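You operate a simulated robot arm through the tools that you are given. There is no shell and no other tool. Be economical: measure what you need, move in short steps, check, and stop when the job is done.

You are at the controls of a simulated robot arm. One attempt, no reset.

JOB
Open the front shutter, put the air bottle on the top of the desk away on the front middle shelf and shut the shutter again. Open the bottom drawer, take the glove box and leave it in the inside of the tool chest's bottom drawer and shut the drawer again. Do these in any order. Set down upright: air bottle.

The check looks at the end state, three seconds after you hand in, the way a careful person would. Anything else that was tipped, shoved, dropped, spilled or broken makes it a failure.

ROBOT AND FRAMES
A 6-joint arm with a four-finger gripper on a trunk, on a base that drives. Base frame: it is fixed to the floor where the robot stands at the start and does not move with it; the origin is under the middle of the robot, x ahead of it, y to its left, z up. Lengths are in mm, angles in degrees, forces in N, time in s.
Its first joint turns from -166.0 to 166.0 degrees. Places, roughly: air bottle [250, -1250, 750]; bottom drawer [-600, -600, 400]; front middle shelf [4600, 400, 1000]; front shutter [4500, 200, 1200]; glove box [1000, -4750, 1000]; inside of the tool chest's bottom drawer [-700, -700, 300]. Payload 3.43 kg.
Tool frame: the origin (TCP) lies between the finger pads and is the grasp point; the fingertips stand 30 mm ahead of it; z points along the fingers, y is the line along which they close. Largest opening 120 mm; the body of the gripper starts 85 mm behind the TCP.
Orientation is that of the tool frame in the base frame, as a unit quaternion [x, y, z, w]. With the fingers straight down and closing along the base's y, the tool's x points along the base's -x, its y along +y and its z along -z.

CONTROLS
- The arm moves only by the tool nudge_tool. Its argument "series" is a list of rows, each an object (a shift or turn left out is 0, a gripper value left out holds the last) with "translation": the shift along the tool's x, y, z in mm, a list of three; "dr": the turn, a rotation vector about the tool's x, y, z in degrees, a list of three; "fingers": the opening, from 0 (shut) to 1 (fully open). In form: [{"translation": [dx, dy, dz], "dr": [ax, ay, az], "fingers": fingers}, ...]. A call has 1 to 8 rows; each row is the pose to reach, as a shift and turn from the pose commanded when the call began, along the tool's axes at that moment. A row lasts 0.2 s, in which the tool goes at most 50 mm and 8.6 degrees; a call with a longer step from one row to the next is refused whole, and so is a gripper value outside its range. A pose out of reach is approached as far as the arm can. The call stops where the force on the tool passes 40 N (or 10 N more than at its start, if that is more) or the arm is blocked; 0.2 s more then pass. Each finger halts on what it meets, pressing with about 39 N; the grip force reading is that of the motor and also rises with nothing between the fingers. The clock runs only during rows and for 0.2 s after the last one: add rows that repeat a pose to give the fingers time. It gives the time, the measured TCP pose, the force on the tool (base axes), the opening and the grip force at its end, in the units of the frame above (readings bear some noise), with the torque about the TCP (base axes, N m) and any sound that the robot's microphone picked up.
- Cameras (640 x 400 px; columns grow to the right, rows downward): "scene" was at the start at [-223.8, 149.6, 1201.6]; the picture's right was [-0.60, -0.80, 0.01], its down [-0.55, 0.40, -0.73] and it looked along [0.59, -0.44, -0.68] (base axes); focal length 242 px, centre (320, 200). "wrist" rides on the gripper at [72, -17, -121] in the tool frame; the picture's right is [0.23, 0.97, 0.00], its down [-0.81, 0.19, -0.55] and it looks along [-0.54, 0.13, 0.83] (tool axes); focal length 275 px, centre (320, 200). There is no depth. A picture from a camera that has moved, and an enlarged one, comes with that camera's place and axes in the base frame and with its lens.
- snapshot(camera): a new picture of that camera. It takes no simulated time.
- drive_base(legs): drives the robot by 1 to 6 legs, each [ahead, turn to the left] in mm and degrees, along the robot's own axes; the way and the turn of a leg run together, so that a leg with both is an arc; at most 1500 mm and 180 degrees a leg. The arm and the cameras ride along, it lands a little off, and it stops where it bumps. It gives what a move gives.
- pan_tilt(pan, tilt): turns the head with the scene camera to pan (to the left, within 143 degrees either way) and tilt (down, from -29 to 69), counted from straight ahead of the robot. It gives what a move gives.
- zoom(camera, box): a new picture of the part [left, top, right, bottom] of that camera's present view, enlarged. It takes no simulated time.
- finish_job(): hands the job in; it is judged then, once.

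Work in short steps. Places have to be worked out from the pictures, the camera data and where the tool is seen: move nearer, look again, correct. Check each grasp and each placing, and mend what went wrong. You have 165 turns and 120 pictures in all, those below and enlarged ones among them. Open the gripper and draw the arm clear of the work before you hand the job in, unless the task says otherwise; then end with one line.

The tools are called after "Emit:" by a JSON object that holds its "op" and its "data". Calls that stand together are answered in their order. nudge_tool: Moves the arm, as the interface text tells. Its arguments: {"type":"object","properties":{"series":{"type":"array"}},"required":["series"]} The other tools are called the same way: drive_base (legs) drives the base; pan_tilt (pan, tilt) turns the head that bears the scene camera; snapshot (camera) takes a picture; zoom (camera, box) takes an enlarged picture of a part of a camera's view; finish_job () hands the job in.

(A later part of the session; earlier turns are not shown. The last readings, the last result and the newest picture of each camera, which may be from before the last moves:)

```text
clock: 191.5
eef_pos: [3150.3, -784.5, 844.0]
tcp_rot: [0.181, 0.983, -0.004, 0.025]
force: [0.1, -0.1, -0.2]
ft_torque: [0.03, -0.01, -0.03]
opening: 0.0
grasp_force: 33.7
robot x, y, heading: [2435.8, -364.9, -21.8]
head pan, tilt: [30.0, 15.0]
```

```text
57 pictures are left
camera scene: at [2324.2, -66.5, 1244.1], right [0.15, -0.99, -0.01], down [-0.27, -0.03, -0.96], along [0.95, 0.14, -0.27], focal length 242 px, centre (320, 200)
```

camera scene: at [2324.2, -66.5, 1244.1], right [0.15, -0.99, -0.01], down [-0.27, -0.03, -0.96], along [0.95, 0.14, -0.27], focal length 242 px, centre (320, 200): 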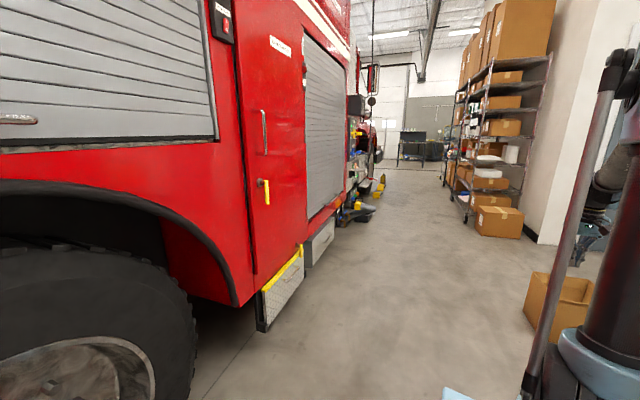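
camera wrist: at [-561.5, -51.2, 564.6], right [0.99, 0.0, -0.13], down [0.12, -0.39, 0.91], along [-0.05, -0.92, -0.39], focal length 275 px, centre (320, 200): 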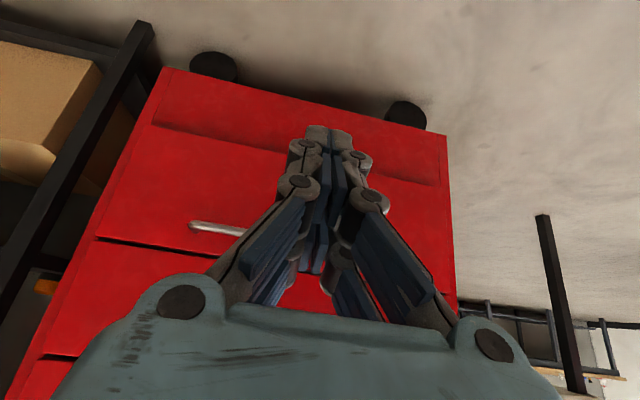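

The front shutter spans about x 4075–5255 on the truck's side. I drive closer along the truck and look again.

Emit:
{"op": "drive_base", "data": {"legs": [[0, 10.3], [1250, 0]]}}

Emit:
{"op": "pan_tilt", "data": {"pan": 60, "tilt": 15}}

Emit:
{"op": "snapshot", "data": {"camera": "scene"}}

Emit:
{"op": "pan_tilt", "data": {"pan": -40, "tilt": 35}}

Emit:
{"op": "snapshot", "data": {"camera": "scene"}}

```text
clock: 198.5
eef_pos: [4386.2, -922.7, 844.2]
tcp_rot: [0.105, 0.994, -0.002, 0.024]
force: [-0.5, 0.0, 0.1]
ft_torque: [-0.01, 0.0, 0.0]
opening: 0.0
grasp_force: 33.4
robot x, y, heading: [3612.3, -621.3, -12.9]
head pan, tilt: [30.0, 15.0]
```

```text
clock: 199.4
eef_pos: [4376.6, -920.6, 853.8]
tcp_rot: [0.106, 0.994, -0.002, 0.03]
force: [-0.5, 0.6, -0.3]
ft_torque: [0.01, 0.0, 0.0]
opening: 0.1
grasp_force: 33.2
robot x, y, heading: [3611.8, -615.7, -12.7]
head pan, tilt: [60.0, 15.0]
```

```text
56 pictures are left
camera scene: at [3433.6, -299.2, 1244.6], right [0.73, -0.68, -0.01], down [-0.19, -0.19, -0.96], along [0.65, 0.71, -0.27], focal length 242 px, centre (320, 200)
```

scene: 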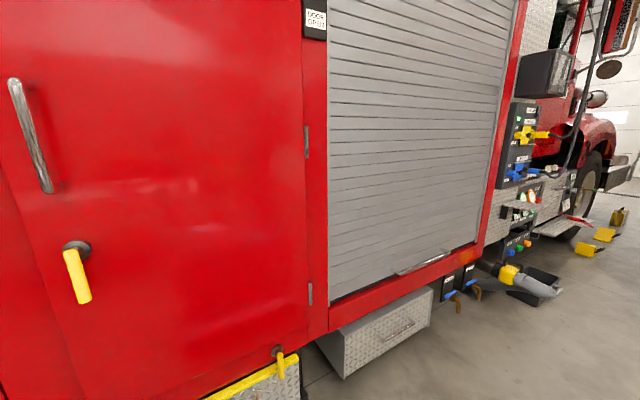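

```text
clock: 201.2
eef_pos: [4374.7, -919.9, 854.3]
tcp_rot: [0.105, 0.994, -0.002, 0.031]
force: [0.6, -0.4, 0.8]
ft_torque: [0.01, -0.02, -0.01]
opening: 0.0
grasp_force: 33.4
robot x, y, heading: [3613.9, -613.1, -12.7]
head pan, tilt: [-40.0, 35.0]
```

```text
55 pictures are left
camera scene: at [3423.2, -437.7, 1212.4], right [-0.79, -0.61, 0.01], down [-0.36, 0.46, -0.81], along [0.49, -0.65, -0.58], focal length 242 px, centre (320, 200)
```

scene: 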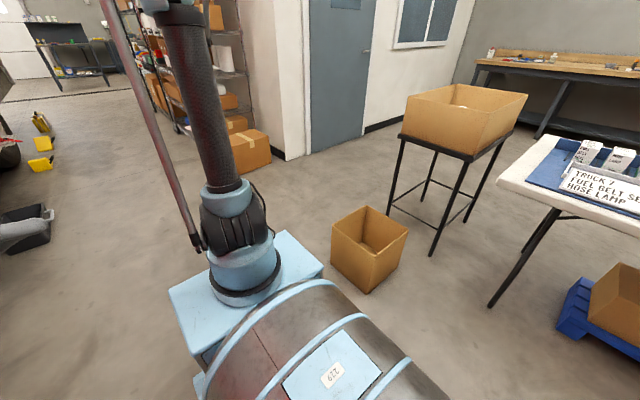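

The handle bar is at the shutter's bottom, near (4716, 137, 575); the truck side runs at -12.4°. I drive to about (4450, -930) and face the shutter.

Emit:
{"op": "drive_base", "data": {"legs": [[0, -8], [894, 0], [0, 98.3]]}}

Emit:
{"op": "pan_tilt", "data": {"pan": -5, "tilt": 20}}

Emit:
{"op": "snapshot", "data": {"camera": "scene"}}

Emit:
{"op": "snapshot", "data": {"camera": "wrist"}}

```text
clock: 211.3
eef_pos: [4733.0, -150.9, 853.3]
tcp_rot: [-0.64, 0.768, 0.02, 0.023]
force: [0.7, -1.1, -0.3]
ft_torque: [-0.02, -0.01, -0.03]
opening: 0.0
grasp_force: 33.3
robot x, y, heading: [4470.8, -924.6, 79.0]
head pan, tilt: [-40.0, 35.0]
```

```text
clock: 212.3
eef_pos: [4730.9, -160.5, 864.1]
tcp_rot: [-0.64, 0.768, 0.024, 0.028]
force: [0.9, -0.3, 0.2]
ft_torque: [-0.01, 0.02, 0.03]
opening: 0.0
grasp_force: 33.6
robot x, y, heading: [4467.9, -925.7, 79.0]
head pan, tilt: [-5.0, 20.0]
```

```text
54 pictures are left
camera scene: at [4254.4, -1087.3, 1235.8], right [0.96, -0.28, 0.0], down [-0.1, -0.34, -0.93], along [0.26, 0.9, -0.35], focal length 242 px, centre (320, 200)
```

scene: 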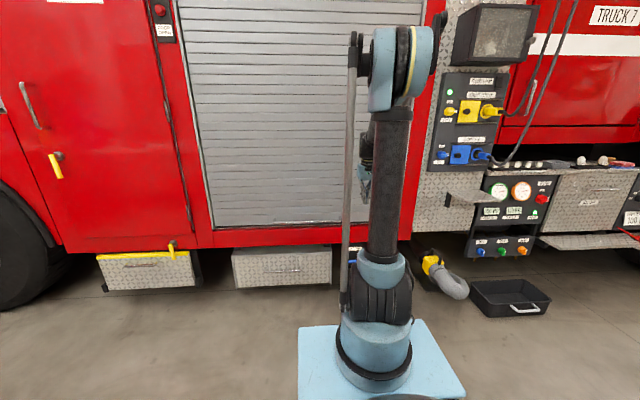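

```text
53 pictures are left
camera wrist: at [4733.6, -242.7, 978.3], right [-1.0, -0.05, -0.01], down [-0.05, 0.79, 0.61], along [-0.02, 0.61, -0.79], focal length 275 px, centre (320, 200)
```

wrist: 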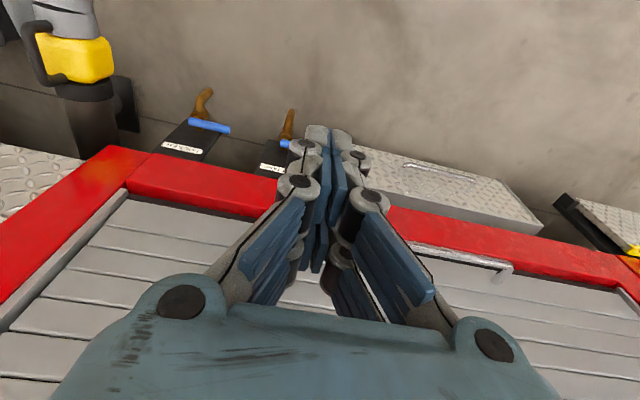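

I zoom the scene view for the handle.

Emit:
{"op": "zoom", "data": {"camera": "scene", "box": [200, 180, 360, 260]}}

Emit:
{"op": "zoom", "data": {"camera": "wrist", "box": [370, 200, 570, 310]}}

```text
4.00 times, centred on (280, 220) of scene
camera zoom: at [4254.4, -1087.3, 1235.8], right [0.96, -0.28, 0.0], down [-0.1, -0.34, -0.93], along [0.26, 0.9, -0.35], focal length 969 px, centre (480, 120)
```

zoom: 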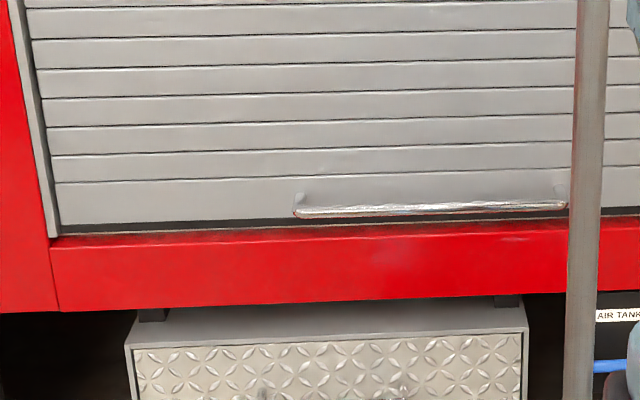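

```text
3.20 times, centred on (470, 255) of wrist
camera zoom: at [4733.6, -242.7, 978.3], right [-1.0, -0.05, -0.01], down [-0.05, 0.79, 0.61], along [-0.02, 0.61, -0.79], focal length 881 px, centre (-160, 24)
```

zoom: 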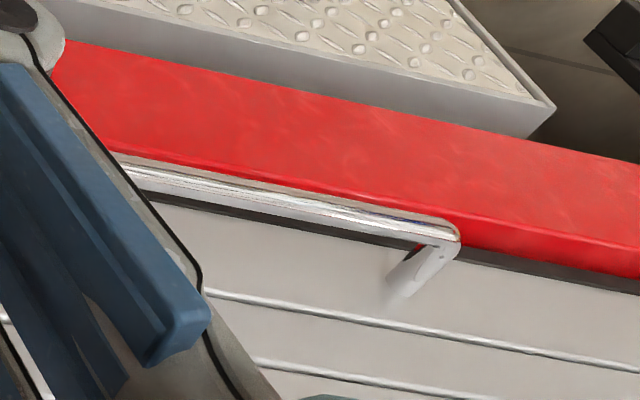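

The handle runs from (4349,162) to (4718,81) at z≈640. I'll bring the closed fingers in front of and below its centre, then pitch them up to hook under the bar.

Emit:
{"op": "nudge_tool", "data": {"series": [{"translation": [-11, 31, 34]}, {"translation": [-23, 62, 68]}, {"translation": [-34, 94, 102]}, {"translation": [-45, 125, 135]}, {"translation": [-56, 156, 169]}, {"translation": [-68, 187, 203]}, {"translation": [-79, 219, 237]}, {"translation": [-90, 250, 265]}]}}

Emit:
{"op": "nudge_tool", "data": {"series": [{"dr": [0, -8, 0]}, {"dr": [0, -16, 0]}, {"dr": [0, -24, 0]}, {"dr": [0, -32, 0]}, {"dr": [0, -40, 0]}, {"dr": [0, -48, 0]}, {"dr": [0, -56, 0]}]}}

Emit:
{"op": "snapshot", "data": {"camera": "wrist"}}

```text
clock: 214.1
eef_pos: [4500.6, -10.5, 603.8]
tcp_rot: [-0.64, 0.768, 0.024, 0.028]
force: [-0.5, 0.5, 0.5]
ft_torque: [0.04, 0.02, 0.0]
opening: 0.0
grasp_force: 34.2
robot x, y, heading: [4473.0, -926.0, 79.1]
head pan, tilt: [-5.0, 20.0]
```

```text
clock: 215.7
eef_pos: [4497.3, 31.7, 658.0]
tcp_rot: [-0.554, 0.666, 0.321, 0.384]
force: [0.3, -0.7, 0.4]
ft_torque: [0.03, 0.01, 0.04]
opening: 0.2
grasp_force: 33.4
out of reach, approached as far as the arm can: row 6, 7
robot x, y, heading: [4468.0, -926.4, 79.0]
head pan, tilt: [-5.0, 20.0]
```

```text
50 pictures are left
camera wrist: at [4490.1, -108.4, 655.2], right [-0.98, 0.06, -0.2], down [-0.2, -0.04, 0.98], along [0.05, 1.0, 0.05], focal length 275 px, centre (320, 200)
```

wrist: 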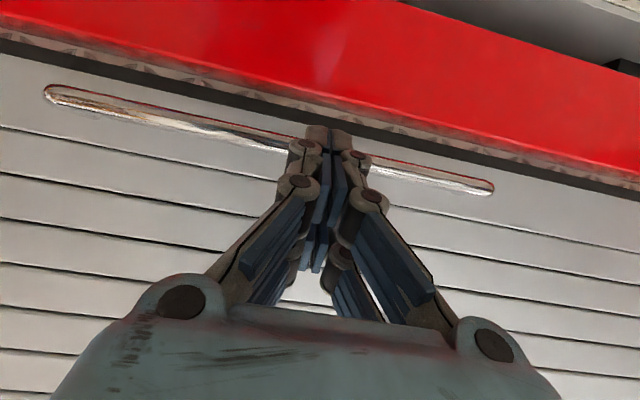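

The bar lies at z≈629 just ahead of and above the tips. I go down below it, then forward underneath.

Emit:
{"op": "nudge_tool", "data": {"series": [{"translation": [18, 0, 27]}, {"translation": [36, 0, 54]}, {"translation": [36, 0, 54]}]}}

Emit:
{"op": "snapshot", "data": {"camera": "wrist"}}

```text
clock: 216.5
eef_pos: [4502.6, 78.7, 615.8]
tcp_rot: [-0.554, 0.665, 0.321, 0.384]
force: [0.1, -0.7, -0.5]
ft_torque: [-0.01, 0.02, -0.01]
opening: 0.3
grasp_force: 33.7
out of reach, approached as far as the arm can: row 1, 2, 3
robot x, y, heading: [4470.4, -923.8, 79.2]
head pan, tilt: [-5.0, 20.0]
```

```text
49 pictures are left
camera wrist: at [4494.4, -62.3, 614.1], right [-0.98, 0.06, -0.2], down [-0.2, -0.04, 0.98], along [0.05, 1.0, 0.05], focal length 275 px, centre (320, 200)
```

wrist: 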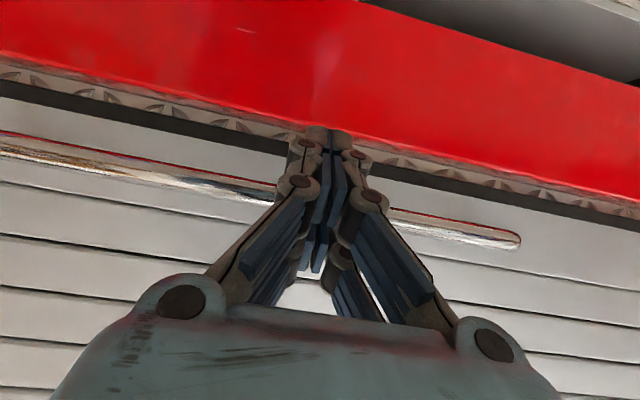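

To have a flatter hook I back the base 70 mm and pitch up another 15°.

Emit:
{"op": "drive_base", "data": {"legs": [[-70, 0]]}}

Emit:
{"op": "nudge_tool", "data": {"series": [{"dr": [0, -7.5, 0]}, {"translation": [10, 0, 20], "dr": [0, -15, 0]}, {"translation": [20, 0, 30], "dr": [0, -18, 0]}, {"translation": [20, 0, 30], "dr": [0, -18, 0]}]}}

Emit:
{"op": "snapshot", "data": {"camera": "wrist"}}

```text
clock: 217.5
eef_pos: [4488.4, 7.3, 616.5]
tcp_rot: [-0.554, 0.665, 0.322, 0.384]
force: [0.6, 0.6, -0.1]
ft_torque: [0.04, 0.0, -0.03]
opening: 0.0
grasp_force: 33.3
robot x, y, heading: [4453.9, -997.5, 79.1]
head pan, tilt: [-5.0, 20.0]
```

```text
clock: 218.5
eef_pos: [4483.8, 74.0, 643.6]
tcp_rot: [-0.495, 0.594, 0.408, 0.486]
force: [0.0, -0.3, -0.7]
ft_torque: [0.01, 0.01, 0.0]
opening: 0.0
grasp_force: 33.6
out of reach, approached as far as the arm can: row 1, 2, 3, 4
robot x, y, heading: [4457.7, -997.0, 79.1]
head pan, tilt: [-5.0, 20.0]
```

```text
48 pictures are left
camera wrist: at [4477.3, -59.2, 597.9], right [-0.97, 0.13, -0.22], down [-0.26, -0.34, 0.9], along [0.04, 0.93, 0.36], focal length 275 px, centre (320, 200)
```

wrist: 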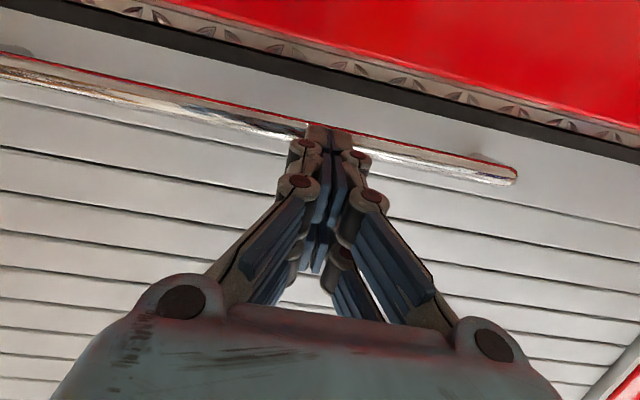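

Tilt is now 11°. I back 40 mm, lower the tips below the bar, and look.

Emit:
{"op": "drive_base", "data": {"legs": [[-40, 0]]}}

Emit:
{"op": "nudge_tool", "data": {"series": [{"translation": [22, 0, 12]}, {"translation": [45, 0, 24]}, {"translation": [45, 0, 24]}]}}

Emit:
{"op": "snapshot", "data": {"camera": "wrist"}}

```text
clock: 219.4
eef_pos: [4476.0, 33.6, 644.0]
tcp_rot: [-0.495, 0.594, 0.407, 0.486]
force: [0.2, -0.9, -0.3]
ft_torque: [-0.01, -0.01, 0.02]
opening: 0.0
grasp_force: 33.5
robot x, y, heading: [4449.8, -1037.7, 78.6]
head pan, tilt: [-5.0, 20.0]
```

```text
clock: 220.2
eef_pos: [4475.7, 57.0, 616.1]
tcp_rot: [-0.493, 0.592, 0.409, 0.489]
force: [0.1, 1.0, 0.2]
ft_torque: [-0.04, 0.02, 0.02]
opening: 0.0
grasp_force: 33.7
out of reach, approached as far as the arm can: row 1, 2, 3
robot x, y, heading: [4449.3, -1035.2, 79.1]
head pan, tilt: [-5.0, 20.0]
```

```text
47 pictures are left
camera wrist: at [4468.1, -75.5, 568.5], right [-0.97, 0.13, -0.22], down [-0.26, -0.35, 0.9], along [0.04, 0.93, 0.37], focal length 275 px, centre (320, 200)
```

wrist: 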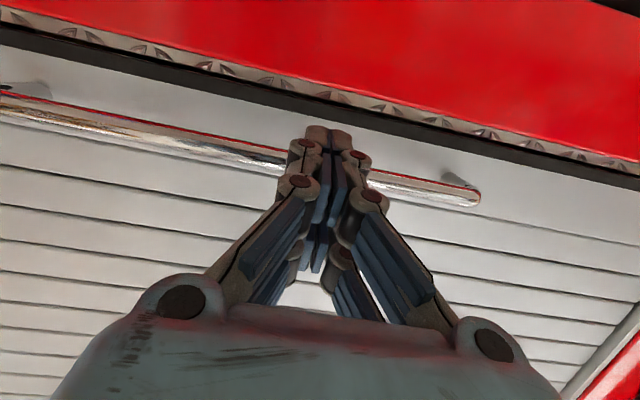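

Emit:
{"op": "nudge_tool", "data": {"series": [{"translation": [12, 0, 6]}, {"translation": [22, 0, 10]}, {"translation": [22, 0, 10]}]}}

Emit:
{"op": "drive_base", "data": {"legs": [[45, 0]]}}

Emit:
{"op": "snapshot", "data": {"camera": "wrist"}}

```text
clock: 221.0
eef_pos: [4476.7, 67.8, 596.2]
tcp_rot: [-0.493, 0.591, 0.409, 0.49]
force: [-0.6, 0.7, -0.3]
ft_torque: [0.01, 0.01, 0.02]
opening: 0.1
grasp_force: 33.6
out of reach, approached as far as the arm can: row 1, 2, 3
robot x, y, heading: [4448.8, -1033.3, 79.0]
head pan, tilt: [-5.0, 20.0]
```

```text
clock: 221.9
eef_pos: [4482.3, 113.5, 597.7]
tcp_rot: [-0.493, 0.592, 0.408, 0.489]
force: [1.3, 0.2, -0.7]
ft_torque: [0.04, 0.02, 0.02]
opening: 0.2
grasp_force: 33.8
robot x, y, heading: [4458.4, -987.9, 79.1]
head pan, tilt: [-5.0, 20.0]
```

```text
46 pictures are left
camera wrist: at [4476.4, -19.4, 549.8], right [-0.97, 0.13, -0.22], down [-0.26, -0.35, 0.9], along [0.04, 0.93, 0.37], focal length 275 px, centre (320, 200)
```

wrist: 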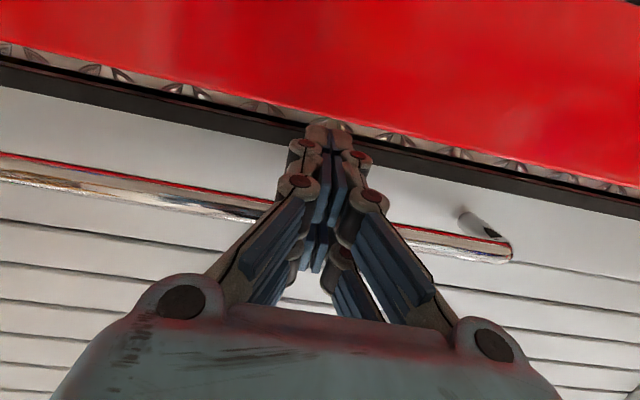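

The tips are under the bar with no contact. I go in 10 mm more and lift 40 mm.

Emit:
{"op": "nudge_tool", "data": {"series": [{"translation": [0, 0, 10]}, {"translation": [-15, 0, 7]}, {"translation": [-29, 0, 4]}, {"translation": [-43, 0, 2]}, {"translation": [-57, 0, -1]}]}}

Emit:
{"op": "snapshot", "data": {"camera": "wrist"}}

```text
clock: 223.1
eef_pos: [4483.3, 113.1, 669.0]
tcp_rot: [-0.491, 0.588, 0.413, 0.493]
force: [0.8, -2.6, -3.9]
ft_torque: [0.0, 0.04, -0.02]
opening: 6.0
grasp_force: 33.4
robot x, y, heading: [4459.5, -987.7, 79.1]
head pan, tilt: [-5.0, 20.0]
```

```text
45 pictures are left
camera wrist: at [4477.3, -18.6, 619.7], right [-0.97, 0.13, -0.23], down [-0.26, -0.36, 0.9], along [0.04, 0.92, 0.38], focal length 275 px, centre (320, 200)
```

wrist: 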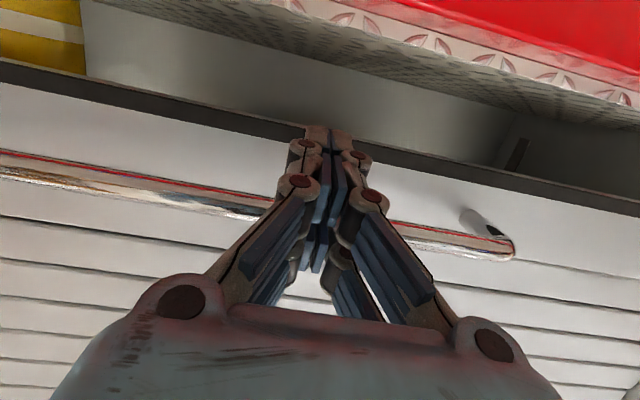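

The shutter lifts easily. I keep lifting.

Emit:
{"op": "nudge_tool", "data": {"series": [{"translation": [-39, 0, -7]}, {"translation": [-78, 0, -14]}, {"translation": [-117, 0, -21]}, {"translation": [-156, 0, -28]}, {"translation": [-195, 0, -36]}, {"translation": [-234, 0, -43]}, {"translation": [-273, 0, -50]}, {"translation": [-312, 0, -57]}]}}

Emit:
{"op": "snapshot", "data": {"camera": "wrist"}}

```text
clock: 224.9
eef_pos: [4486.7, 114.3, 982.1]
tcp_rot: [-0.492, 0.588, 0.413, 0.492]
force: [-0.7, -0.1, 0.5]
ft_torque: [-0.01, 0.01, -0.02]
opening: 0.0
grasp_force: 33.5
robot x, y, heading: [4457.1, -989.9, 79.2]
head pan, tilt: [-5.0, 20.0]
```

```text
44 pictures are left
camera wrist: at [4480.8, -18.7, 934.2], right [-0.97, 0.13, -0.23], down [-0.26, -0.36, 0.9], along [0.04, 0.92, 0.38], focal length 275 px, centre (320, 200)
```

wrist: 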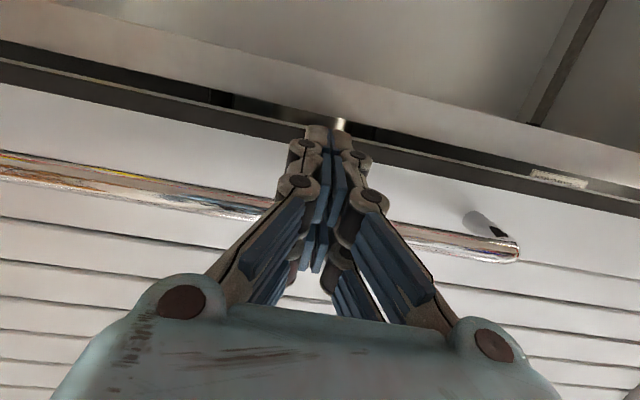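

Emit:
{"op": "nudge_tool", "data": {"series": [{"translation": [-39, 0, -7]}, {"translation": [-78, 0, -14]}, {"translation": [-117, 0, -21]}, {"translation": [-156, 0, -28]}, {"translation": [-195, 0, -36]}, {"translation": [-234, 0, -43]}, {"translation": [-273, 0, -50]}, {"translation": [-312, 0, -57]}]}}

Emit:
{"op": "snapshot", "data": {"camera": "wrist"}}

Emit:
{"op": "snapshot", "data": {"camera": "scene"}}

```text
clock: 226.7
eef_pos: [4485.7, 111.2, 1300.1]
tcp_rot: [-0.492, 0.588, 0.413, 0.492]
force: [-0.5, 0.8, -2.0]
ft_torque: [-0.07, 0.0, 0.01]
opening: 0.0
grasp_force: 33.5
robot x, y, heading: [4459.0, -991.0, 79.0]
head pan, tilt: [-5.0, 20.0]
```

```text
43 pictures are left
camera wrist: at [4479.6, -20.1, 1251.7], right [-0.97, 0.13, -0.23], down [-0.26, -0.36, 0.9], along [0.04, 0.92, 0.38], focal length 275 px, centre (320, 200)
```

wrist: 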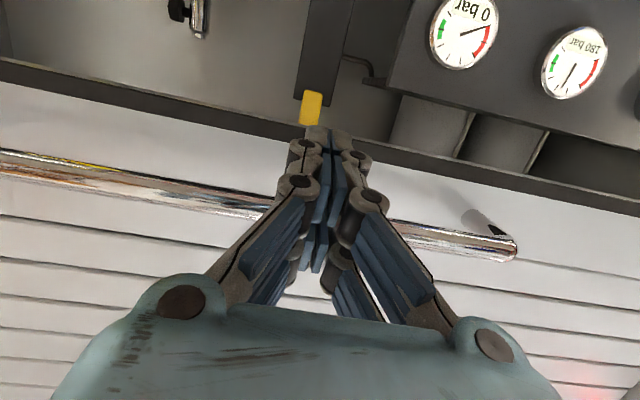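

```text
42 pictures are left
camera scene: at [4241.8, -1152.1, 1235.9], right [0.96, -0.27, 0.0], down [-0.1, -0.34, -0.94], along [0.26, 0.9, -0.35], focal length 242 px, centre (320, 200)
```

scene: 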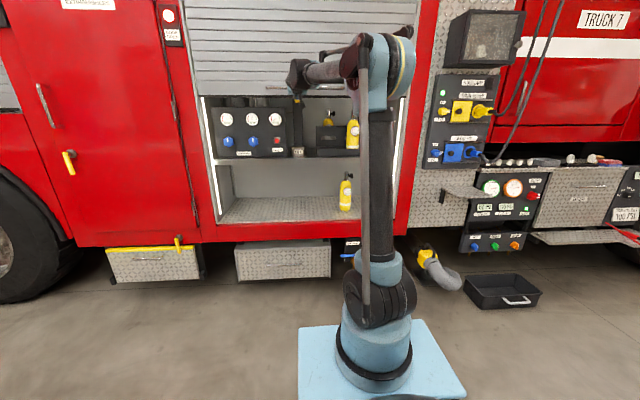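

The shutter is up past the middle shelf. I lift further for clearance.

Emit:
{"op": "nudge_tool", "data": {"series": [{"translation": [-39, 0, -7]}, {"translation": [-78, 0, -14]}, {"translation": [-117, 0, -21]}, {"translation": [-156, 0, -28]}, {"translation": [-195, 0, -36]}, {"translation": [-234, 0, -43]}, {"translation": [-265, 0, -49]}]}}

Emit:
{"op": "snapshot", "data": {"camera": "scene"}}

```text
clock: 228.3
eef_pos: [4483.1, 109.8, 1558.5]
tcp_rot: [-0.491, 0.588, 0.412, 0.493]
force: [0.7, -1.8, 1.4]
ft_torque: [-0.06, 0.02, 0.05]
opening: 0.1
grasp_force: 33.4
out of reach, approached as far as the arm can: row 7
robot x, y, heading: [4454.5, -993.3, 79.1]
head pan, tilt: [-5.0, 20.0]
```

```text
41 pictures are left
camera scene: at [4241.8, -1152.7, 1235.9], right [0.96, -0.27, 0.0], down [-0.1, -0.34, -0.94], along [0.26, 0.9, -0.35], focal length 242 px, centre (320, 200)
```

scene: 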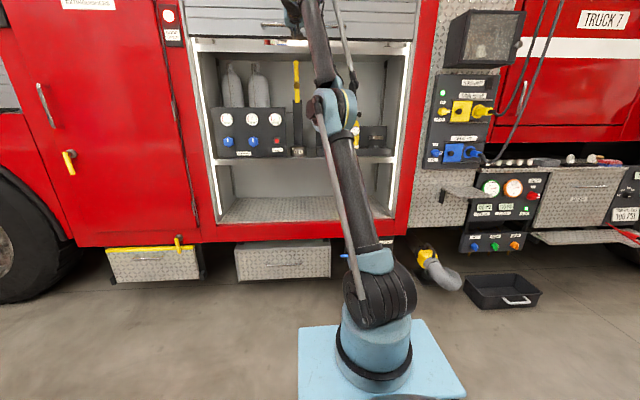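

It's high enough. I lower the tool 15 mm to see that the shutter stays, then back away.

Emit:
{"op": "nudge_tool", "data": {"series": [{"translation": [15, 0, 3]}, {"translation": [15, 0, 3]}]}}

Emit:
{"op": "drive_base", "data": {"legs": [[-180, 0]]}}

Emit:
{"op": "snapshot", "data": {"camera": "scene"}}

```text
clock: 228.9
eef_pos: [4483.1, 115.0, 1546.7]
tcp_rot: [-0.491, 0.588, 0.413, 0.493]
force: [-0.2, 0.2, -0.2]
ft_torque: [0.0, 0.03, 0.03]
opening: 0.3
grasp_force: 33.5
out of reach, approached as far as the arm can: row 1, 2
robot x, y, heading: [4457.2, -990.3, 79.2]
head pan, tilt: [-5.0, 20.0]
```

```text
clock: 230.4
eef_pos: [4447.9, -69.1, 1547.0]
tcp_rot: [-0.492, 0.589, 0.412, 0.492]
force: [-0.2, 0.6, -1.0]
ft_torque: [0.0, -0.02, 0.03]
opening: 0.0
grasp_force: 33.5
robot x, y, heading: [4421.8, -1175.1, 79.2]
head pan, tilt: [-5.0, 20.0]
```

```text
40 pictures are left
camera scene: at [4206.2, -1336.0, 1235.9], right [0.96, -0.27, 0.0], down [-0.1, -0.34, -0.94], along [0.26, 0.9, -0.35], focal length 242 px, centre (320, 200)
```

scene: 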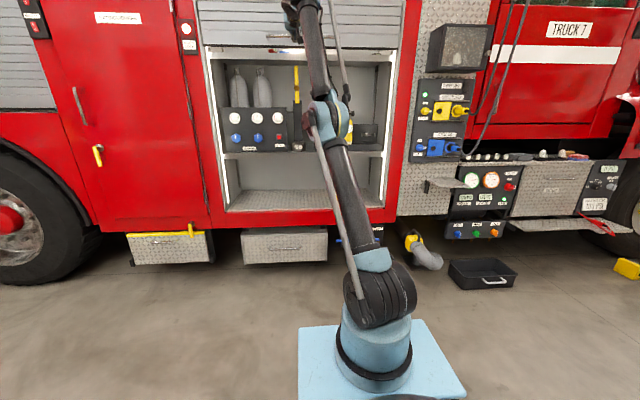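

The shutter stays up. I zoom on the shelf to find free space.

Emit:
{"op": "zoom", "data": {"camera": "scene", "box": [200, 50, 410, 210]}}

```text
2.50 times, centred on (305, 130) of scene
camera zoom: at [4206.2, -1336.0, 1235.9], right [0.96, -0.27, 0.0], down [-0.1, -0.34, -0.94], along [0.26, 0.9, -0.35], focal length 605 px, centre (358, 375)
```

zoom: 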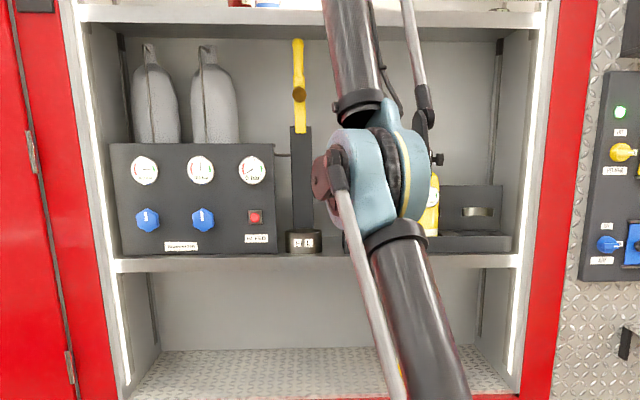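

I bring the tool back to pointing down and draw the arm in, then turn the base to see the shelf unobstructed.

Emit:
{"op": "nudge_tool", "data": {"series": [{"translation": [30, 0, -30], "dr": [0, 8, 0]}, {"translation": [60, 0, -60], "dr": [0, 16, 0]}, {"translation": [95, 0, -95], "dr": [0, 24, 0]}, {"translation": [130, 0, -130], "dr": [0, 32, 0]}, {"translation": [165, 0, -160], "dr": [0, 40, 0]}, {"translation": [205, 0, -190], "dr": [0, 48, 0]}, {"translation": [245, 0, -215], "dr": [0, 56, 0]}, {"translation": [285, 0, -240], "dr": [0, 64, 0]}]}}

Emit:
{"op": "nudge_tool", "data": {"series": [{"translation": [0, 0, 45], "dr": [0, 8, 0]}, {"translation": [0, 0, 90], "dr": [0, 15, 0]}, {"translation": [0, 0, 135], "dr": [0, 15, 0]}, {"translation": [0, 0, 180], "dr": [0, 15, 0]}, {"translation": [0, 0, 220], "dr": [0, 15, 0]}]}}

Emit:
{"op": "drive_base", "data": {"legs": [[0, 80]]}}

Emit:
{"op": "pan_tilt", "data": {"pan": -70, "tilt": 10}}

Emit:
{"op": "snapshot", "data": {"camera": "scene"}}

```text
clock: 232.2
eef_pos: [4394.7, -367.0, 1317.3]
tcp_rot: [-0.634, 0.76, 0.092, 0.109]
force: [-0.8, -0.1, 0.0]
ft_torque: [0.0, 0.03, -0.03]
opening: 0.0
grasp_force: 33.6
out of reach, approached as far as the arm can: row 1, 2
robot x, y, heading: [4420.3, -1178.5, 78.9]
head pan, tilt: [-5.0, 20.0]
```

```text
clock: 233.4
eef_pos: [4405.8, -307.1, 1106.6]
tcp_rot: [-0.641, 0.767, 0.009, 0.01]
force: [0.2, -0.5, -0.2]
ft_torque: [0.02, -0.04, 0.05]
opening: 0.0
grasp_force: 32.8
robot x, y, heading: [4419.9, -1175.0, 79.1]
head pan, tilt: [-5.0, 20.0]
```

```text
clock: 237.7
eef_pos: [3563.4, -1026.7, 1105.7]
tcp_rot: [0.983, -0.182, -0.014, -0.002]
force: [0.2, 0.1, 0.5]
ft_torque: [0.01, 0.04, 0.01]
opening: 0.1
grasp_force: 33.8
robot x, y, heading: [4422.6, -1158.6, 158.5]
head pan, tilt: [-5.0, 20.0]
```

```text
clock: 239.1
eef_pos: [3575.3, -1031.4, 1116.9]
tcp_rot: [0.983, -0.182, -0.019, -0.002]
force: [0.4, 0.4, 0.2]
ft_torque: [0.01, -0.02, 0.0]
opening: 0.1
grasp_force: 33.3
robot x, y, heading: [4425.8, -1161.3, 158.2]
head pan, tilt: [-70.0, 10.0]
```

```text
38 pictures are left
camera scene: at [4630.9, -1352.0, 1253.0], right [1.0, -0.03, 0.01], down [0.01, -0.18, -0.98], along [0.03, 0.98, -0.18], focal length 242 px, centre (320, 200)
```

scene: 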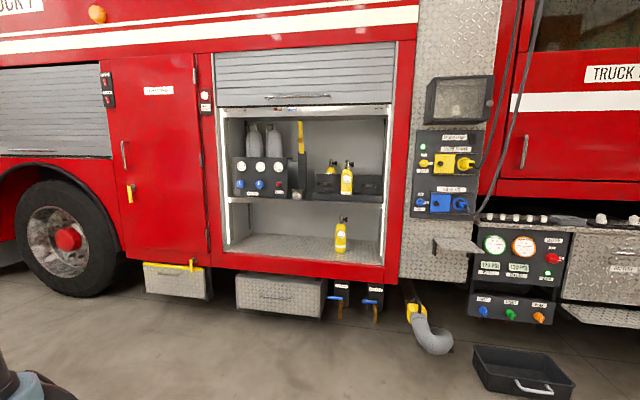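

Emit:
{"op": "zoom", "data": {"camera": "scene", "box": [215, 90, 405, 210]}}

```text
3.33 times, centred on (310, 150) of scene
camera zoom: at [4630.9, -1352.0, 1253.0], right [1.0, -0.03, 0.01], down [0.01, -0.18, -0.98], along [0.03, 0.98, -0.18], focal length 807 px, centre (353, 367)
```

zoom: 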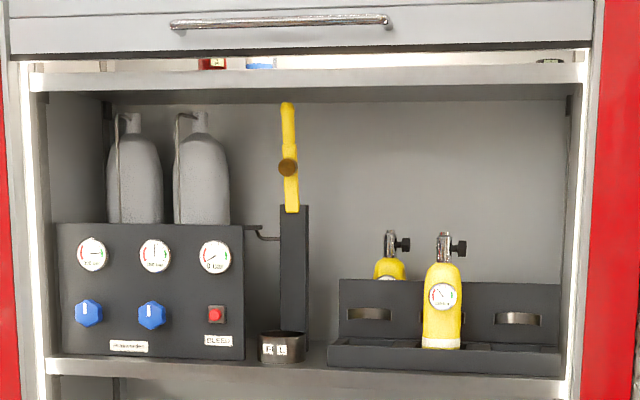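

The middle shelf's rack has free front pockets beside the yellow bottle; the left one (x≈4705) has most room. Now I draw the arm in and drive back for the blue bottle.

Emit:
{"op": "nudge_tool", "data": {"series": [{"translation": [45, 0, 0], "fingers": 1}, {"translation": [90, 0, 0], "fingers": 1}, {"translation": [135, 0, 0]}, {"translation": [180, 0, 0]}, {"translation": [220, 0, 0]}, {"translation": [260, 0, 0]}]}}

Emit:
{"op": "drive_base", "data": {"legs": [[0, -11.7], [989, 0], [0, 21.4], [1190, 0], [0, -6.5], [988, 0]]}}

```text
clock: 240.5
eef_pos: [3821.1, -1121.1, 1107.9]
tcp_rot: [0.983, -0.182, -0.019, -0.002]
force: [-0.7, 0.6, -1.0]
ft_torque: [0.02, -0.01, 0.04]
opening: 119.9
grasp_force: 0.1
robot x, y, heading: [4423.3, -1161.1, 158.4]
head pan, tilt: [-70.0, 10.0]
```

```text
clock: 258.8
eef_pos: [935.2, 81.0, 1108.5]
tcp_rot: [0.983, -0.184, -0.02, -0.003]
force: [0.4, 0.2, -0.6]
ft_torque: [0.01, -0.01, -0.03]
opening: 120.0
grasp_force: 0.1
robot x, y, heading: [1539.9, 39.0, 157.8]
head pan, tilt: [-70.0, 10.0]
```

Emit:
{"op": "drive_base", "data": {"legs": [[0, 34], [1043, 0], [0, 66.7]]}}

Emit:
{"op": "pan_tilt", "data": {"pan": 5, "tilt": 25}}

Emit:
{"op": "snapshot", "data": {"camera": "scene"}}

Emit:
{"op": "snapshot", "data": {"camera": "wrist"}}

```text
clock: 269.3
eef_pos: [605.4, -755.0, 1114.2]
tcp_rot: [0.771, 0.637, -0.019, 0.016]
force: [0.1, 0.5, -1.2]
ft_torque: [0.02, 0.01, 0.0]
opening: 119.9
grasp_force: 0.1
robot x, y, heading: [528.6, -164.9, -101.6]
head pan, tilt: [-70.0, 10.0]
```

```text
clock: 270.8
eef_pos: [606.8, -742.9, 1120.8]
tcp_rot: [0.77, 0.637, -0.023, 0.021]
force: [0.1, -0.6, -0.6]
ft_torque: [0.03, -0.04, 0.01]
opening: 120.0
grasp_force: 0.0
robot x, y, heading: [529.5, -167.6, -101.4]
head pan, tilt: [5.0, 25.0]
```

```text
36 pictures are left
camera scene: at [764.7, -7.1, 1227.8], right [-0.99, 0.11, 0.0], down [0.05, 0.43, -0.9], along [-0.1, -0.9, -0.43], focal length 242 px, centre (320, 200)
```

scene: 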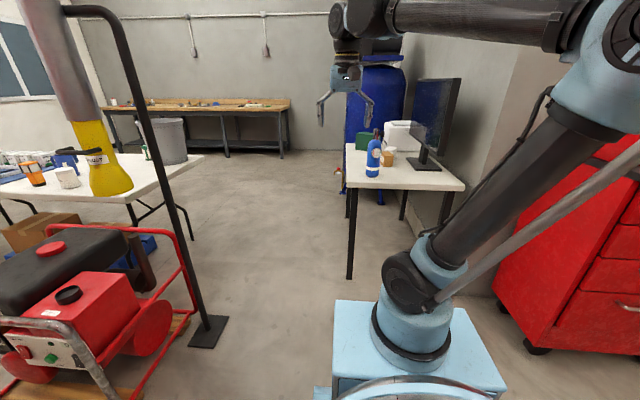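

```text
35 pictures are left
camera wrist: at [607.0, -661.0, 1237.1], right [1.0, 0.04, -0.01], down [0.04, -0.8, 0.6], along [0.02, -0.6, -0.8], focal length 275 px, centre (320, 200)
```

wrist: 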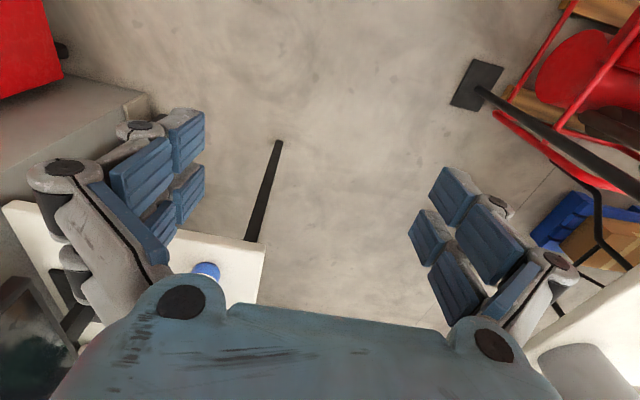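

Emit:
{"op": "zoom", "data": {"camera": "scene", "box": [330, 115, 430, 195]}}

```text
5.00 times, centred on (380, 155) of scene
camera zoom: at [764.7, -7.1, 1227.8], right [-0.99, 0.11, 0.0], down [0.05, 0.43, -0.9], along [-0.1, -0.9, -0.43], focal length 1211 px, centre (20, 425)
```

zoom: 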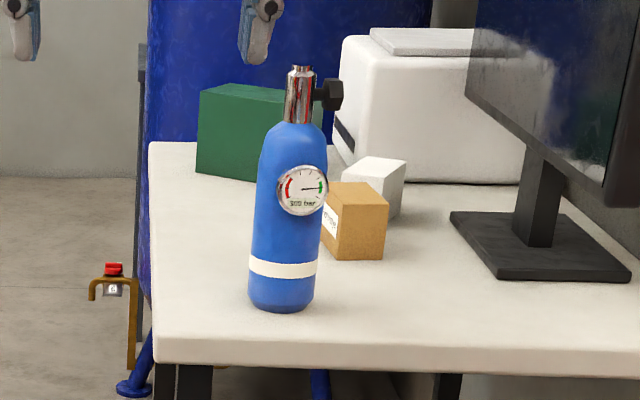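

The bottle stands at about (310, -1272) on a desk at z≈757, body ~78 mm across, in line with the arm. I back 170 mm and bring the tool to near-horizontal in front of it with fingers open.

Emit:
{"op": "drive_base", "data": {"legs": [[-170, 0]]}}

Emit:
{"op": "nudge_tool", "data": {"series": [{"translation": [-41, -14, 12], "dr": [0, -7, 0]}, {"translation": [-82, -29, 25], "dr": [0, -14, 0]}, {"translation": [-124, -43, 37], "dr": [0, -21, 0]}, {"translation": [-165, -57, 50], "dr": [0, -28, 0]}, {"translation": [-206, -72, 62], "dr": [0, -35, 0]}, {"translation": [-247, -86, 75], "dr": [0, -42, 0]}, {"translation": [-289, -100, 87], "dr": [0, -49, 0]}, {"translation": [-330, -115, 100], "dr": [0, -56, 0]}]}}

Emit:
{"op": "nudge_tool", "data": {"series": [{"translation": [6, -12, 42], "dr": [0, -3, 0]}, {"translation": [12, -24, 85], "dr": [0, -6, 0]}, {"translation": [18, -36, 127], "dr": [0, -9, 0]}, {"translation": [24, -48, 170], "dr": [0, -12, 0]}, {"translation": [30, -60, 212], "dr": [0, -14, 0]}, {"translation": [36, -72, 254], "dr": [0, -16, 0]}]}}

Emit:
{"op": "snapshot", "data": {"camera": "wrist"}}

```text
clock: 272.3
eef_pos: [646.1, -570.8, 1120.6]
tcp_rot: [0.768, 0.639, -0.023, 0.021]
force: [-0.2, 0.3, -0.3]
ft_torque: [-0.01, -0.01, 0.02]
opening: 120.2
grasp_force: 0.1
robot x, y, heading: [563.9, 6.5, -101.2]
head pan, tilt: [5.0, 25.0]
```

```text
clock: 274.1
eef_pos: [475.2, -866.8, 1051.1]
tcp_rot: [0.665, 0.552, -0.387, 0.322]
force: [0.6, 0.1, -0.4]
ft_torque: [-0.01, -0.02, 0.0]
opening: 119.7
grasp_force: 0.1
robot x, y, heading: [565.3, 4.3, -101.1]
head pan, tilt: [5.0, 25.0]
```

```text
clock: 275.5
eef_pos: [369.1, -1054.1, 898.0]
tcp_rot: [0.605, 0.502, -0.475, 0.396]
force: [0.5, 1.2, -0.1]
ft_torque: [0.03, 0.0, 0.05]
opening: 120.1
grasp_force: 0.0
robot x, y, heading: [561.4, 5.1, -101.3]
head pan, tilt: [5.0, 25.0]
```

```text
33 pictures are left
camera wrist: at [377.8, -918.9, 856.6], right [0.97, -0.12, -0.22], down [0.25, 0.31, 0.92], along [-0.05, -0.94, 0.33], focal length 275 px, centre (320, 200)
```

wrist: 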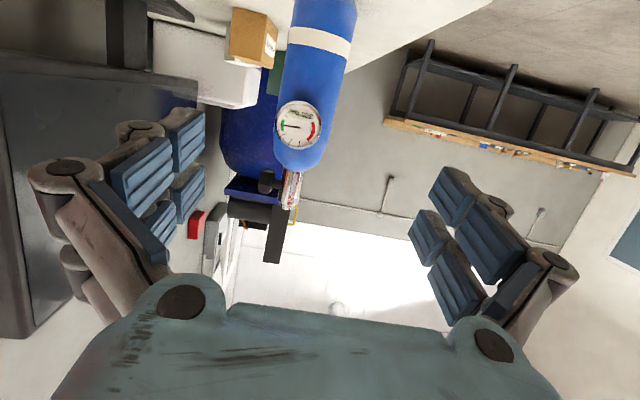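

The tool is tilted 13.7° below horizontal, bottle about 223 mm ahead and 8 mm to the right. I lower to z≈860, shift, and drive in part way.

Emit:
{"op": "nudge_tool", "data": {"series": [{"translation": [18, -4, 5]}, {"translation": [37, -8, 9]}, {"translation": [37, -8, 9]}]}}

Emit:
{"op": "drive_base", "data": {"legs": [[120, 0]]}}

Emit:
{"op": "snapshot", "data": {"camera": "wrist"}}

```text
clock: 276.3
eef_pos: [357.1, -1053.4, 857.5]
tcp_rot: [0.605, 0.502, -0.474, 0.395]
force: [-0.3, 0.7, 0.2]
ft_torque: [-0.01, 0.0, 0.0]
opening: 119.9
grasp_force: 0.0
robot x, y, heading: [561.3, 5.0, -100.9]
head pan, tilt: [5.0, 25.0]
```

```text
clock: 277.6
eef_pos: [331.7, -1172.3, 857.2]
tcp_rot: [0.606, 0.501, -0.476, 0.395]
force: [0.1, -0.9, 0.3]
ft_torque: [0.0, -0.04, 0.01]
opening: 120.1
grasp_force: 0.1
robot x, y, heading: [538.2, -114.3, -101.5]
head pan, tilt: [5.0, 25.0]
```

```text
32 pictures are left
camera wrist: at [340.4, -1036.5, 816.1], right [0.97, -0.13, -0.22], down [0.25, 0.3, 0.92], along [-0.05, -0.94, 0.33], focal length 275 px, centre (320, 200)
```

wrist: 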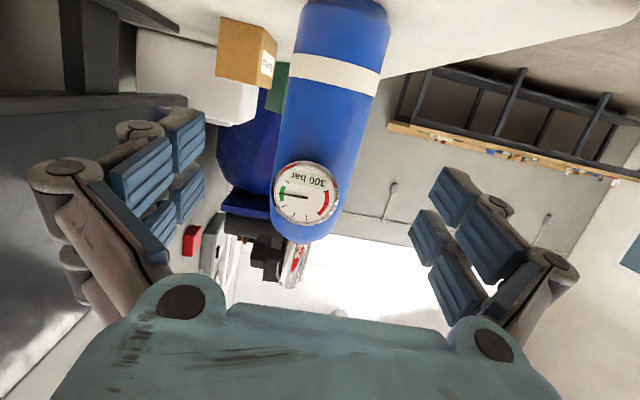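

Centred. I drive ahead the remaining ~98 mm and check.

Emit:
{"op": "drive_base", "data": {"legs": [[98, 0]]}}

Emit:
{"op": "snapshot", "data": {"camera": "wrist"}}

```text
clock: 278.7
eef_pos: [308.4, -1257.6, 869.3]
tcp_rot: [0.604, 0.497, -0.48, 0.396]
force: [0.2, -0.6, 0.4]
ft_torque: [0.02, 0.0, -0.04]
opening: 120.0
grasp_force: 0.2
robot x, y, heading: [518.3, -213.0, -101.8]
head pan, tilt: [5.0, 25.0]
```

```text
31 pictures are left
camera wrist: at [318.1, -1123.3, 827.4], right [0.97, -0.14, -0.22], down [0.26, 0.31, 0.91], along [-0.05, -0.94, 0.34], focal length 275 px, centre (320, 200)
```

wrist: 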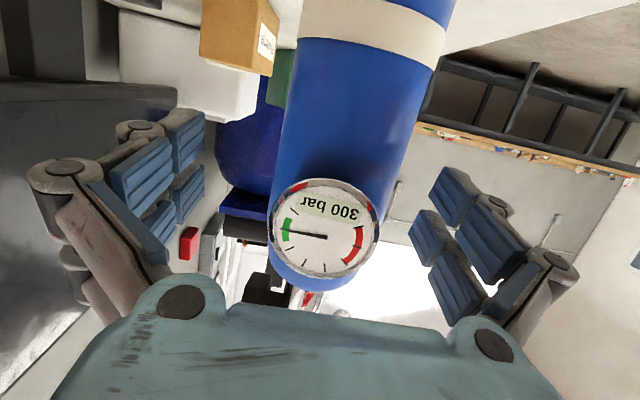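

The bottle axis is ~12 mm to the tool's +y side and ~25 mm farther ahead. I correct laterally first, then advance.

Emit:
{"op": "nudge_tool", "data": {"series": [{"translation": [5, 12, 0]}, {"translation": [5, 12, 12]}, {"translation": [5, 12, 24]}, {"translation": [5, 12, 24]}]}}

Emit:
{"op": "snapshot", "data": {"camera": "wrist"}}

```text
clock: 279.7
eef_pos: [317.4, -1272.7, 873.5]
tcp_rot: [0.601, 0.496, -0.483, 0.4]
force: [-0.6, -0.7, 0.4]
ft_torque: [0.01, 0.02, -0.02]
opening: 119.8
grasp_force: 0.0
robot x, y, heading: [518.8, -211.1, -101.6]
head pan, tilt: [5.0, 25.0]
```

```text
30 pictures are left
camera wrist: at [327.0, -1138.2, 828.6], right [0.96, -0.14, -0.22], down [0.26, 0.33, 0.91], along [-0.05, -0.94, 0.35], focal length 275 px, centre (320, 200)
```

wrist: 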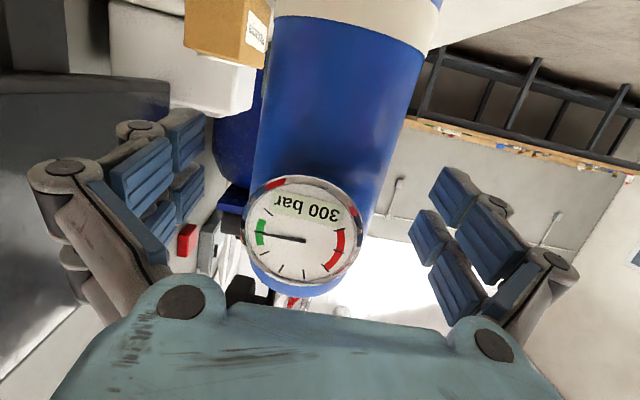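

Centred now; ~15 mm more ahead, then close gently.

Emit:
{"op": "nudge_tool", "data": {"series": [{"translation": [4, 0, 8]}, {"translation": [8, 0, 16]}, {"translation": [8, 0, 16]}]}}

Emit:
{"op": "nudge_tool", "data": {"series": [{"fingers": 0.7}, {"fingers": 0.5}, {"fingers": 0}, {"fingers": 0}, {"fingers": 0}]}}

Emit:
{"op": "snapshot", "data": {"camera": "wrist"}}

```text
clock: 280.5
eef_pos: [316.5, -1286.7, 862.8]
tcp_rot: [0.601, 0.495, -0.484, 0.399]
force: [-0.5, 0.5, -0.4]
ft_torque: [0.01, 0.0, -0.02]
opening: 120.1
grasp_force: 0.1
robot x, y, heading: [522.2, -213.4, -101.5]
head pan, tilt: [5.0, 25.0]
```

```text
clock: 281.7
eef_pos: [316.0, -1286.1, 862.7]
tcp_rot: [0.6, 0.495, -0.484, 0.401]
force: [4.1, 0.0, 0.7]
ft_torque: [0.01, -0.02, 0.04]
opening: 72.4
grasp_force: 39.2
robot x, y, heading: [514.8, -212.3, -101.6]
head pan, tilt: [5.0, 25.0]
```

```text
29 pictures are left
camera wrist: at [324.9, -1152.0, 818.2], right [0.96, -0.14, -0.22], down [0.26, 0.33, 0.91], along [-0.05, -0.94, 0.35], focal length 275 px, centre (320, 200)
```

wrist: 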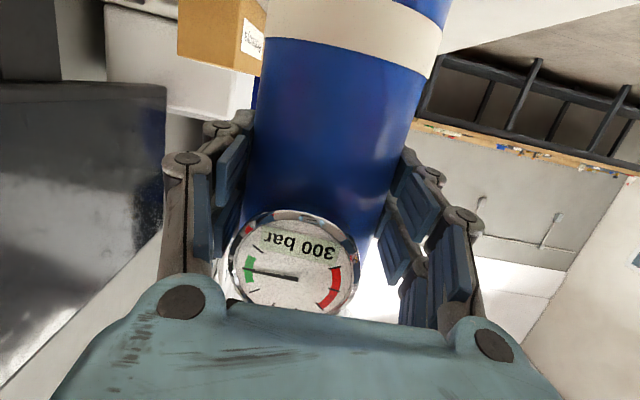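

Gripped at 72.4 mm. I lift 30 mm slowly and check that it holds.

Emit:
{"op": "nudge_tool", "data": {"series": [{"translation": [-5, 0, -1], "fingers": 0}, {"translation": [-12, 0, -3]}, {"translation": [-20, 0, -4]}, {"translation": [-29, 0, -6]}]}}

Emit:
{"op": "snapshot", "data": {"camera": "wrist"}}

```text
clock: 282.7
eef_pos: [315.6, -1286.4, 892.3]
tcp_rot: [0.601, 0.495, -0.484, 0.399]
force: [0.3, 0.0, -12.6]
ft_torque: [0.11, -0.05, 0.02]
opening: 72.0
grasp_force: 39.4
robot x, y, heading: [522.8, -207.7, -101.9]
head pan, tilt: [5.0, 25.0]
```

```text
28 pictures are left
camera wrist: at [325.6, -1151.9, 848.0], right [0.96, -0.14, -0.22], down [0.26, 0.32, 0.91], along [-0.05, -0.94, 0.35], focal length 275 px, centre (320, 200)
```

wrist: 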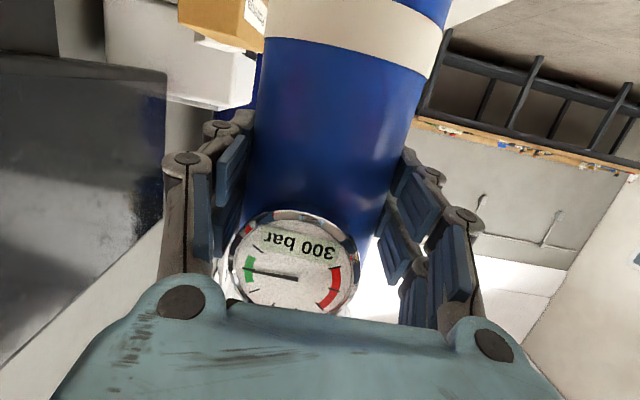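

Held firmly (12.6 N). I lift further and back out from the desk.

Emit:
{"op": "nudge_tool", "data": {"series": [{"translation": [-20, 0, -4], "fingers": 0}, {"translation": [-40, 0, -8]}, {"translation": [-60, 0, -12]}, {"translation": [-80, 0, -17]}, {"translation": [-100, 0, -21]}]}}

Emit:
{"op": "drive_base", "data": {"legs": [[-320, 0]]}}

```text
clock: 283.9
eef_pos: [316.5, -1284.8, 993.8]
tcp_rot: [0.602, 0.496, -0.483, 0.399]
force: [0.4, -0.6, -13.4]
ft_torque: [0.11, -0.05, 0.0]
opening: 72.2
grasp_force: 39.0
robot x, y, heading: [519.7, -212.3, -101.9]
head pan, tilt: [5.0, 25.0]
```

```text
clock: 286.1
eef_pos: [381.6, -968.0, 993.1]
tcp_rot: [0.602, 0.494, -0.485, 0.399]
force: [0.3, -0.6, -13.3]
ft_torque: [0.12, -0.06, 0.04]
opening: 71.8
grasp_force: 38.9
robot x, y, heading: [587.0, 103.0, -101.5]
head pan, tilt: [5.0, 25.0]
```

I back a bit more, turn, and carry the bottle along the truck lane.

Emit:
{"op": "drive_base", "data": {"legs": [[-150, 0], [0, 82.8], [1450, 0], [470, 0]]}}

```text
clock: 290.5
eef_pos: [1501.1, -322.7, 1032.0]
tcp_rot: [0.22, 0.735, -0.183, 0.614]
force: [3.6, -2.3, -16.2]
ft_torque: [0.05, 0.02, 0.03]
opening: 71.8
grasp_force: 38.6
robot x, y, heading: [607.4, 241.6, -33.7]
head pan, tilt: [5.0, 25.0]
stopped in leg 2: the robot was blocked; the commanded pose is now the measured one
```

The turn was blocked at heading -34°. I look at what was hit.

Emit:
{"op": "snapshot", "data": {"camera": "scene"}}

Emit:
{"op": "snapshot", "data": {"camera": "wrist"}}

```text
27 pictures are left
camera scene: at [553.7, 517.1, 1228.1], right [-0.48, -0.88, 0.0], down [-0.38, 0.21, -0.9], along [0.79, -0.43, -0.44], focal length 242 px, centre (320, 200)
```

scene: 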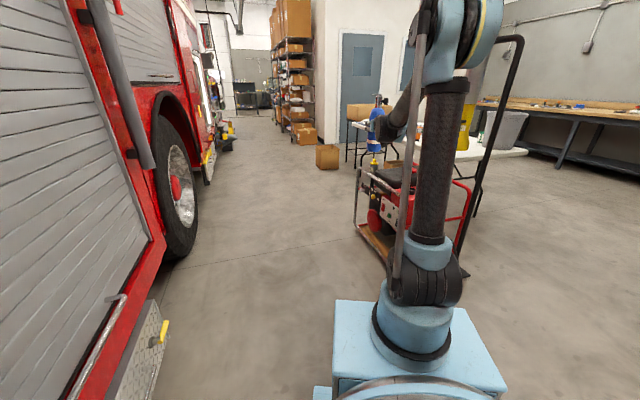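

```text
26 pictures are left
camera wrist: at [1382.0, -264.1, 983.0], right [0.5, 0.84, -0.23], down [-0.23, 0.38, 0.9], along [0.84, -0.4, 0.38], focal length 275 px, centre (320, 200)
```

wrist: 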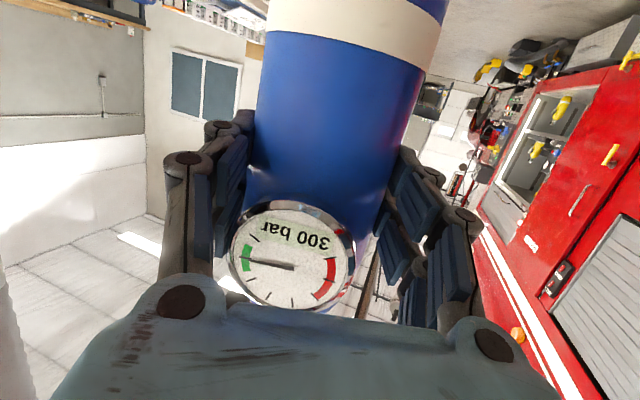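

Emit:
{"op": "zoom", "data": {"camera": "scene", "box": [330, 60, 530, 290]}}

Emit:
{"op": "pan_tilt", "data": {"pan": 80, "tilt": 50}}

Emit:
{"op": "snapshot", "data": {"camera": "scene"}}

```text
1.74 times, centred on (430, 175) of scene
camera zoom: at [553.7, 517.1, 1228.1], right [-0.48, -0.88, 0.0], down [-0.38, 0.21, -0.9], along [0.79, -0.43, -0.44], focal length 421 px, centre (129, 244)
```

zoom: 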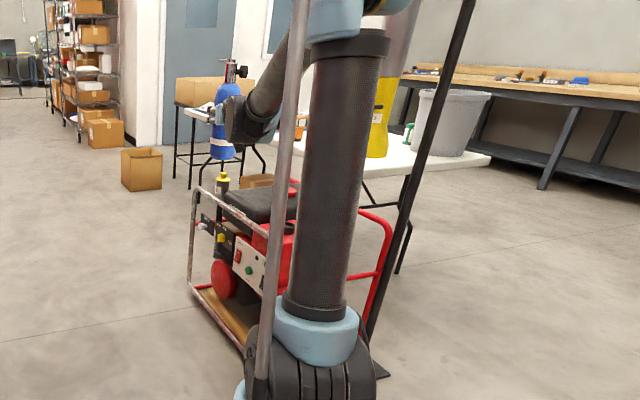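

```text
clock: 292.0
eef_pos: [1500.9, -323.0, 1034.1]
tcp_rot: [0.22, 0.735, -0.183, 0.615]
force: [0.0, 0.1, -12.7]
ft_torque: [0.09, 0.12, 0.01]
opening: 71.6
grasp_force: 38.6
robot x, y, heading: [610.6, 241.3, -33.8]
head pan, tilt: [80.0, 50.0]
```

```text
24 pictures are left
camera scene: at [525.4, 617.7, 1191.5], right [0.72, -0.69, -0.01], down [-0.54, -0.55, -0.64], along [0.44, 0.47, -0.77], focal length 242 px, centre (320, 200)
```

scene: 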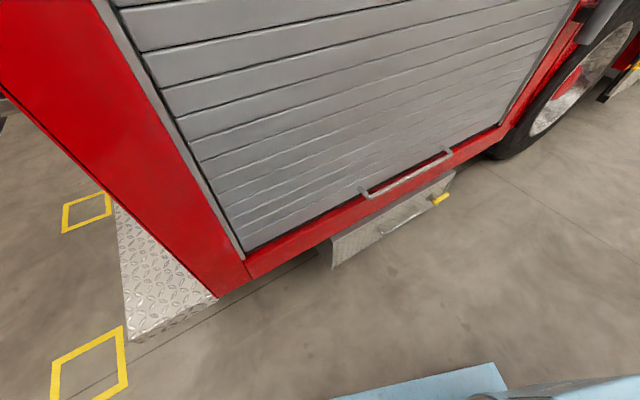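

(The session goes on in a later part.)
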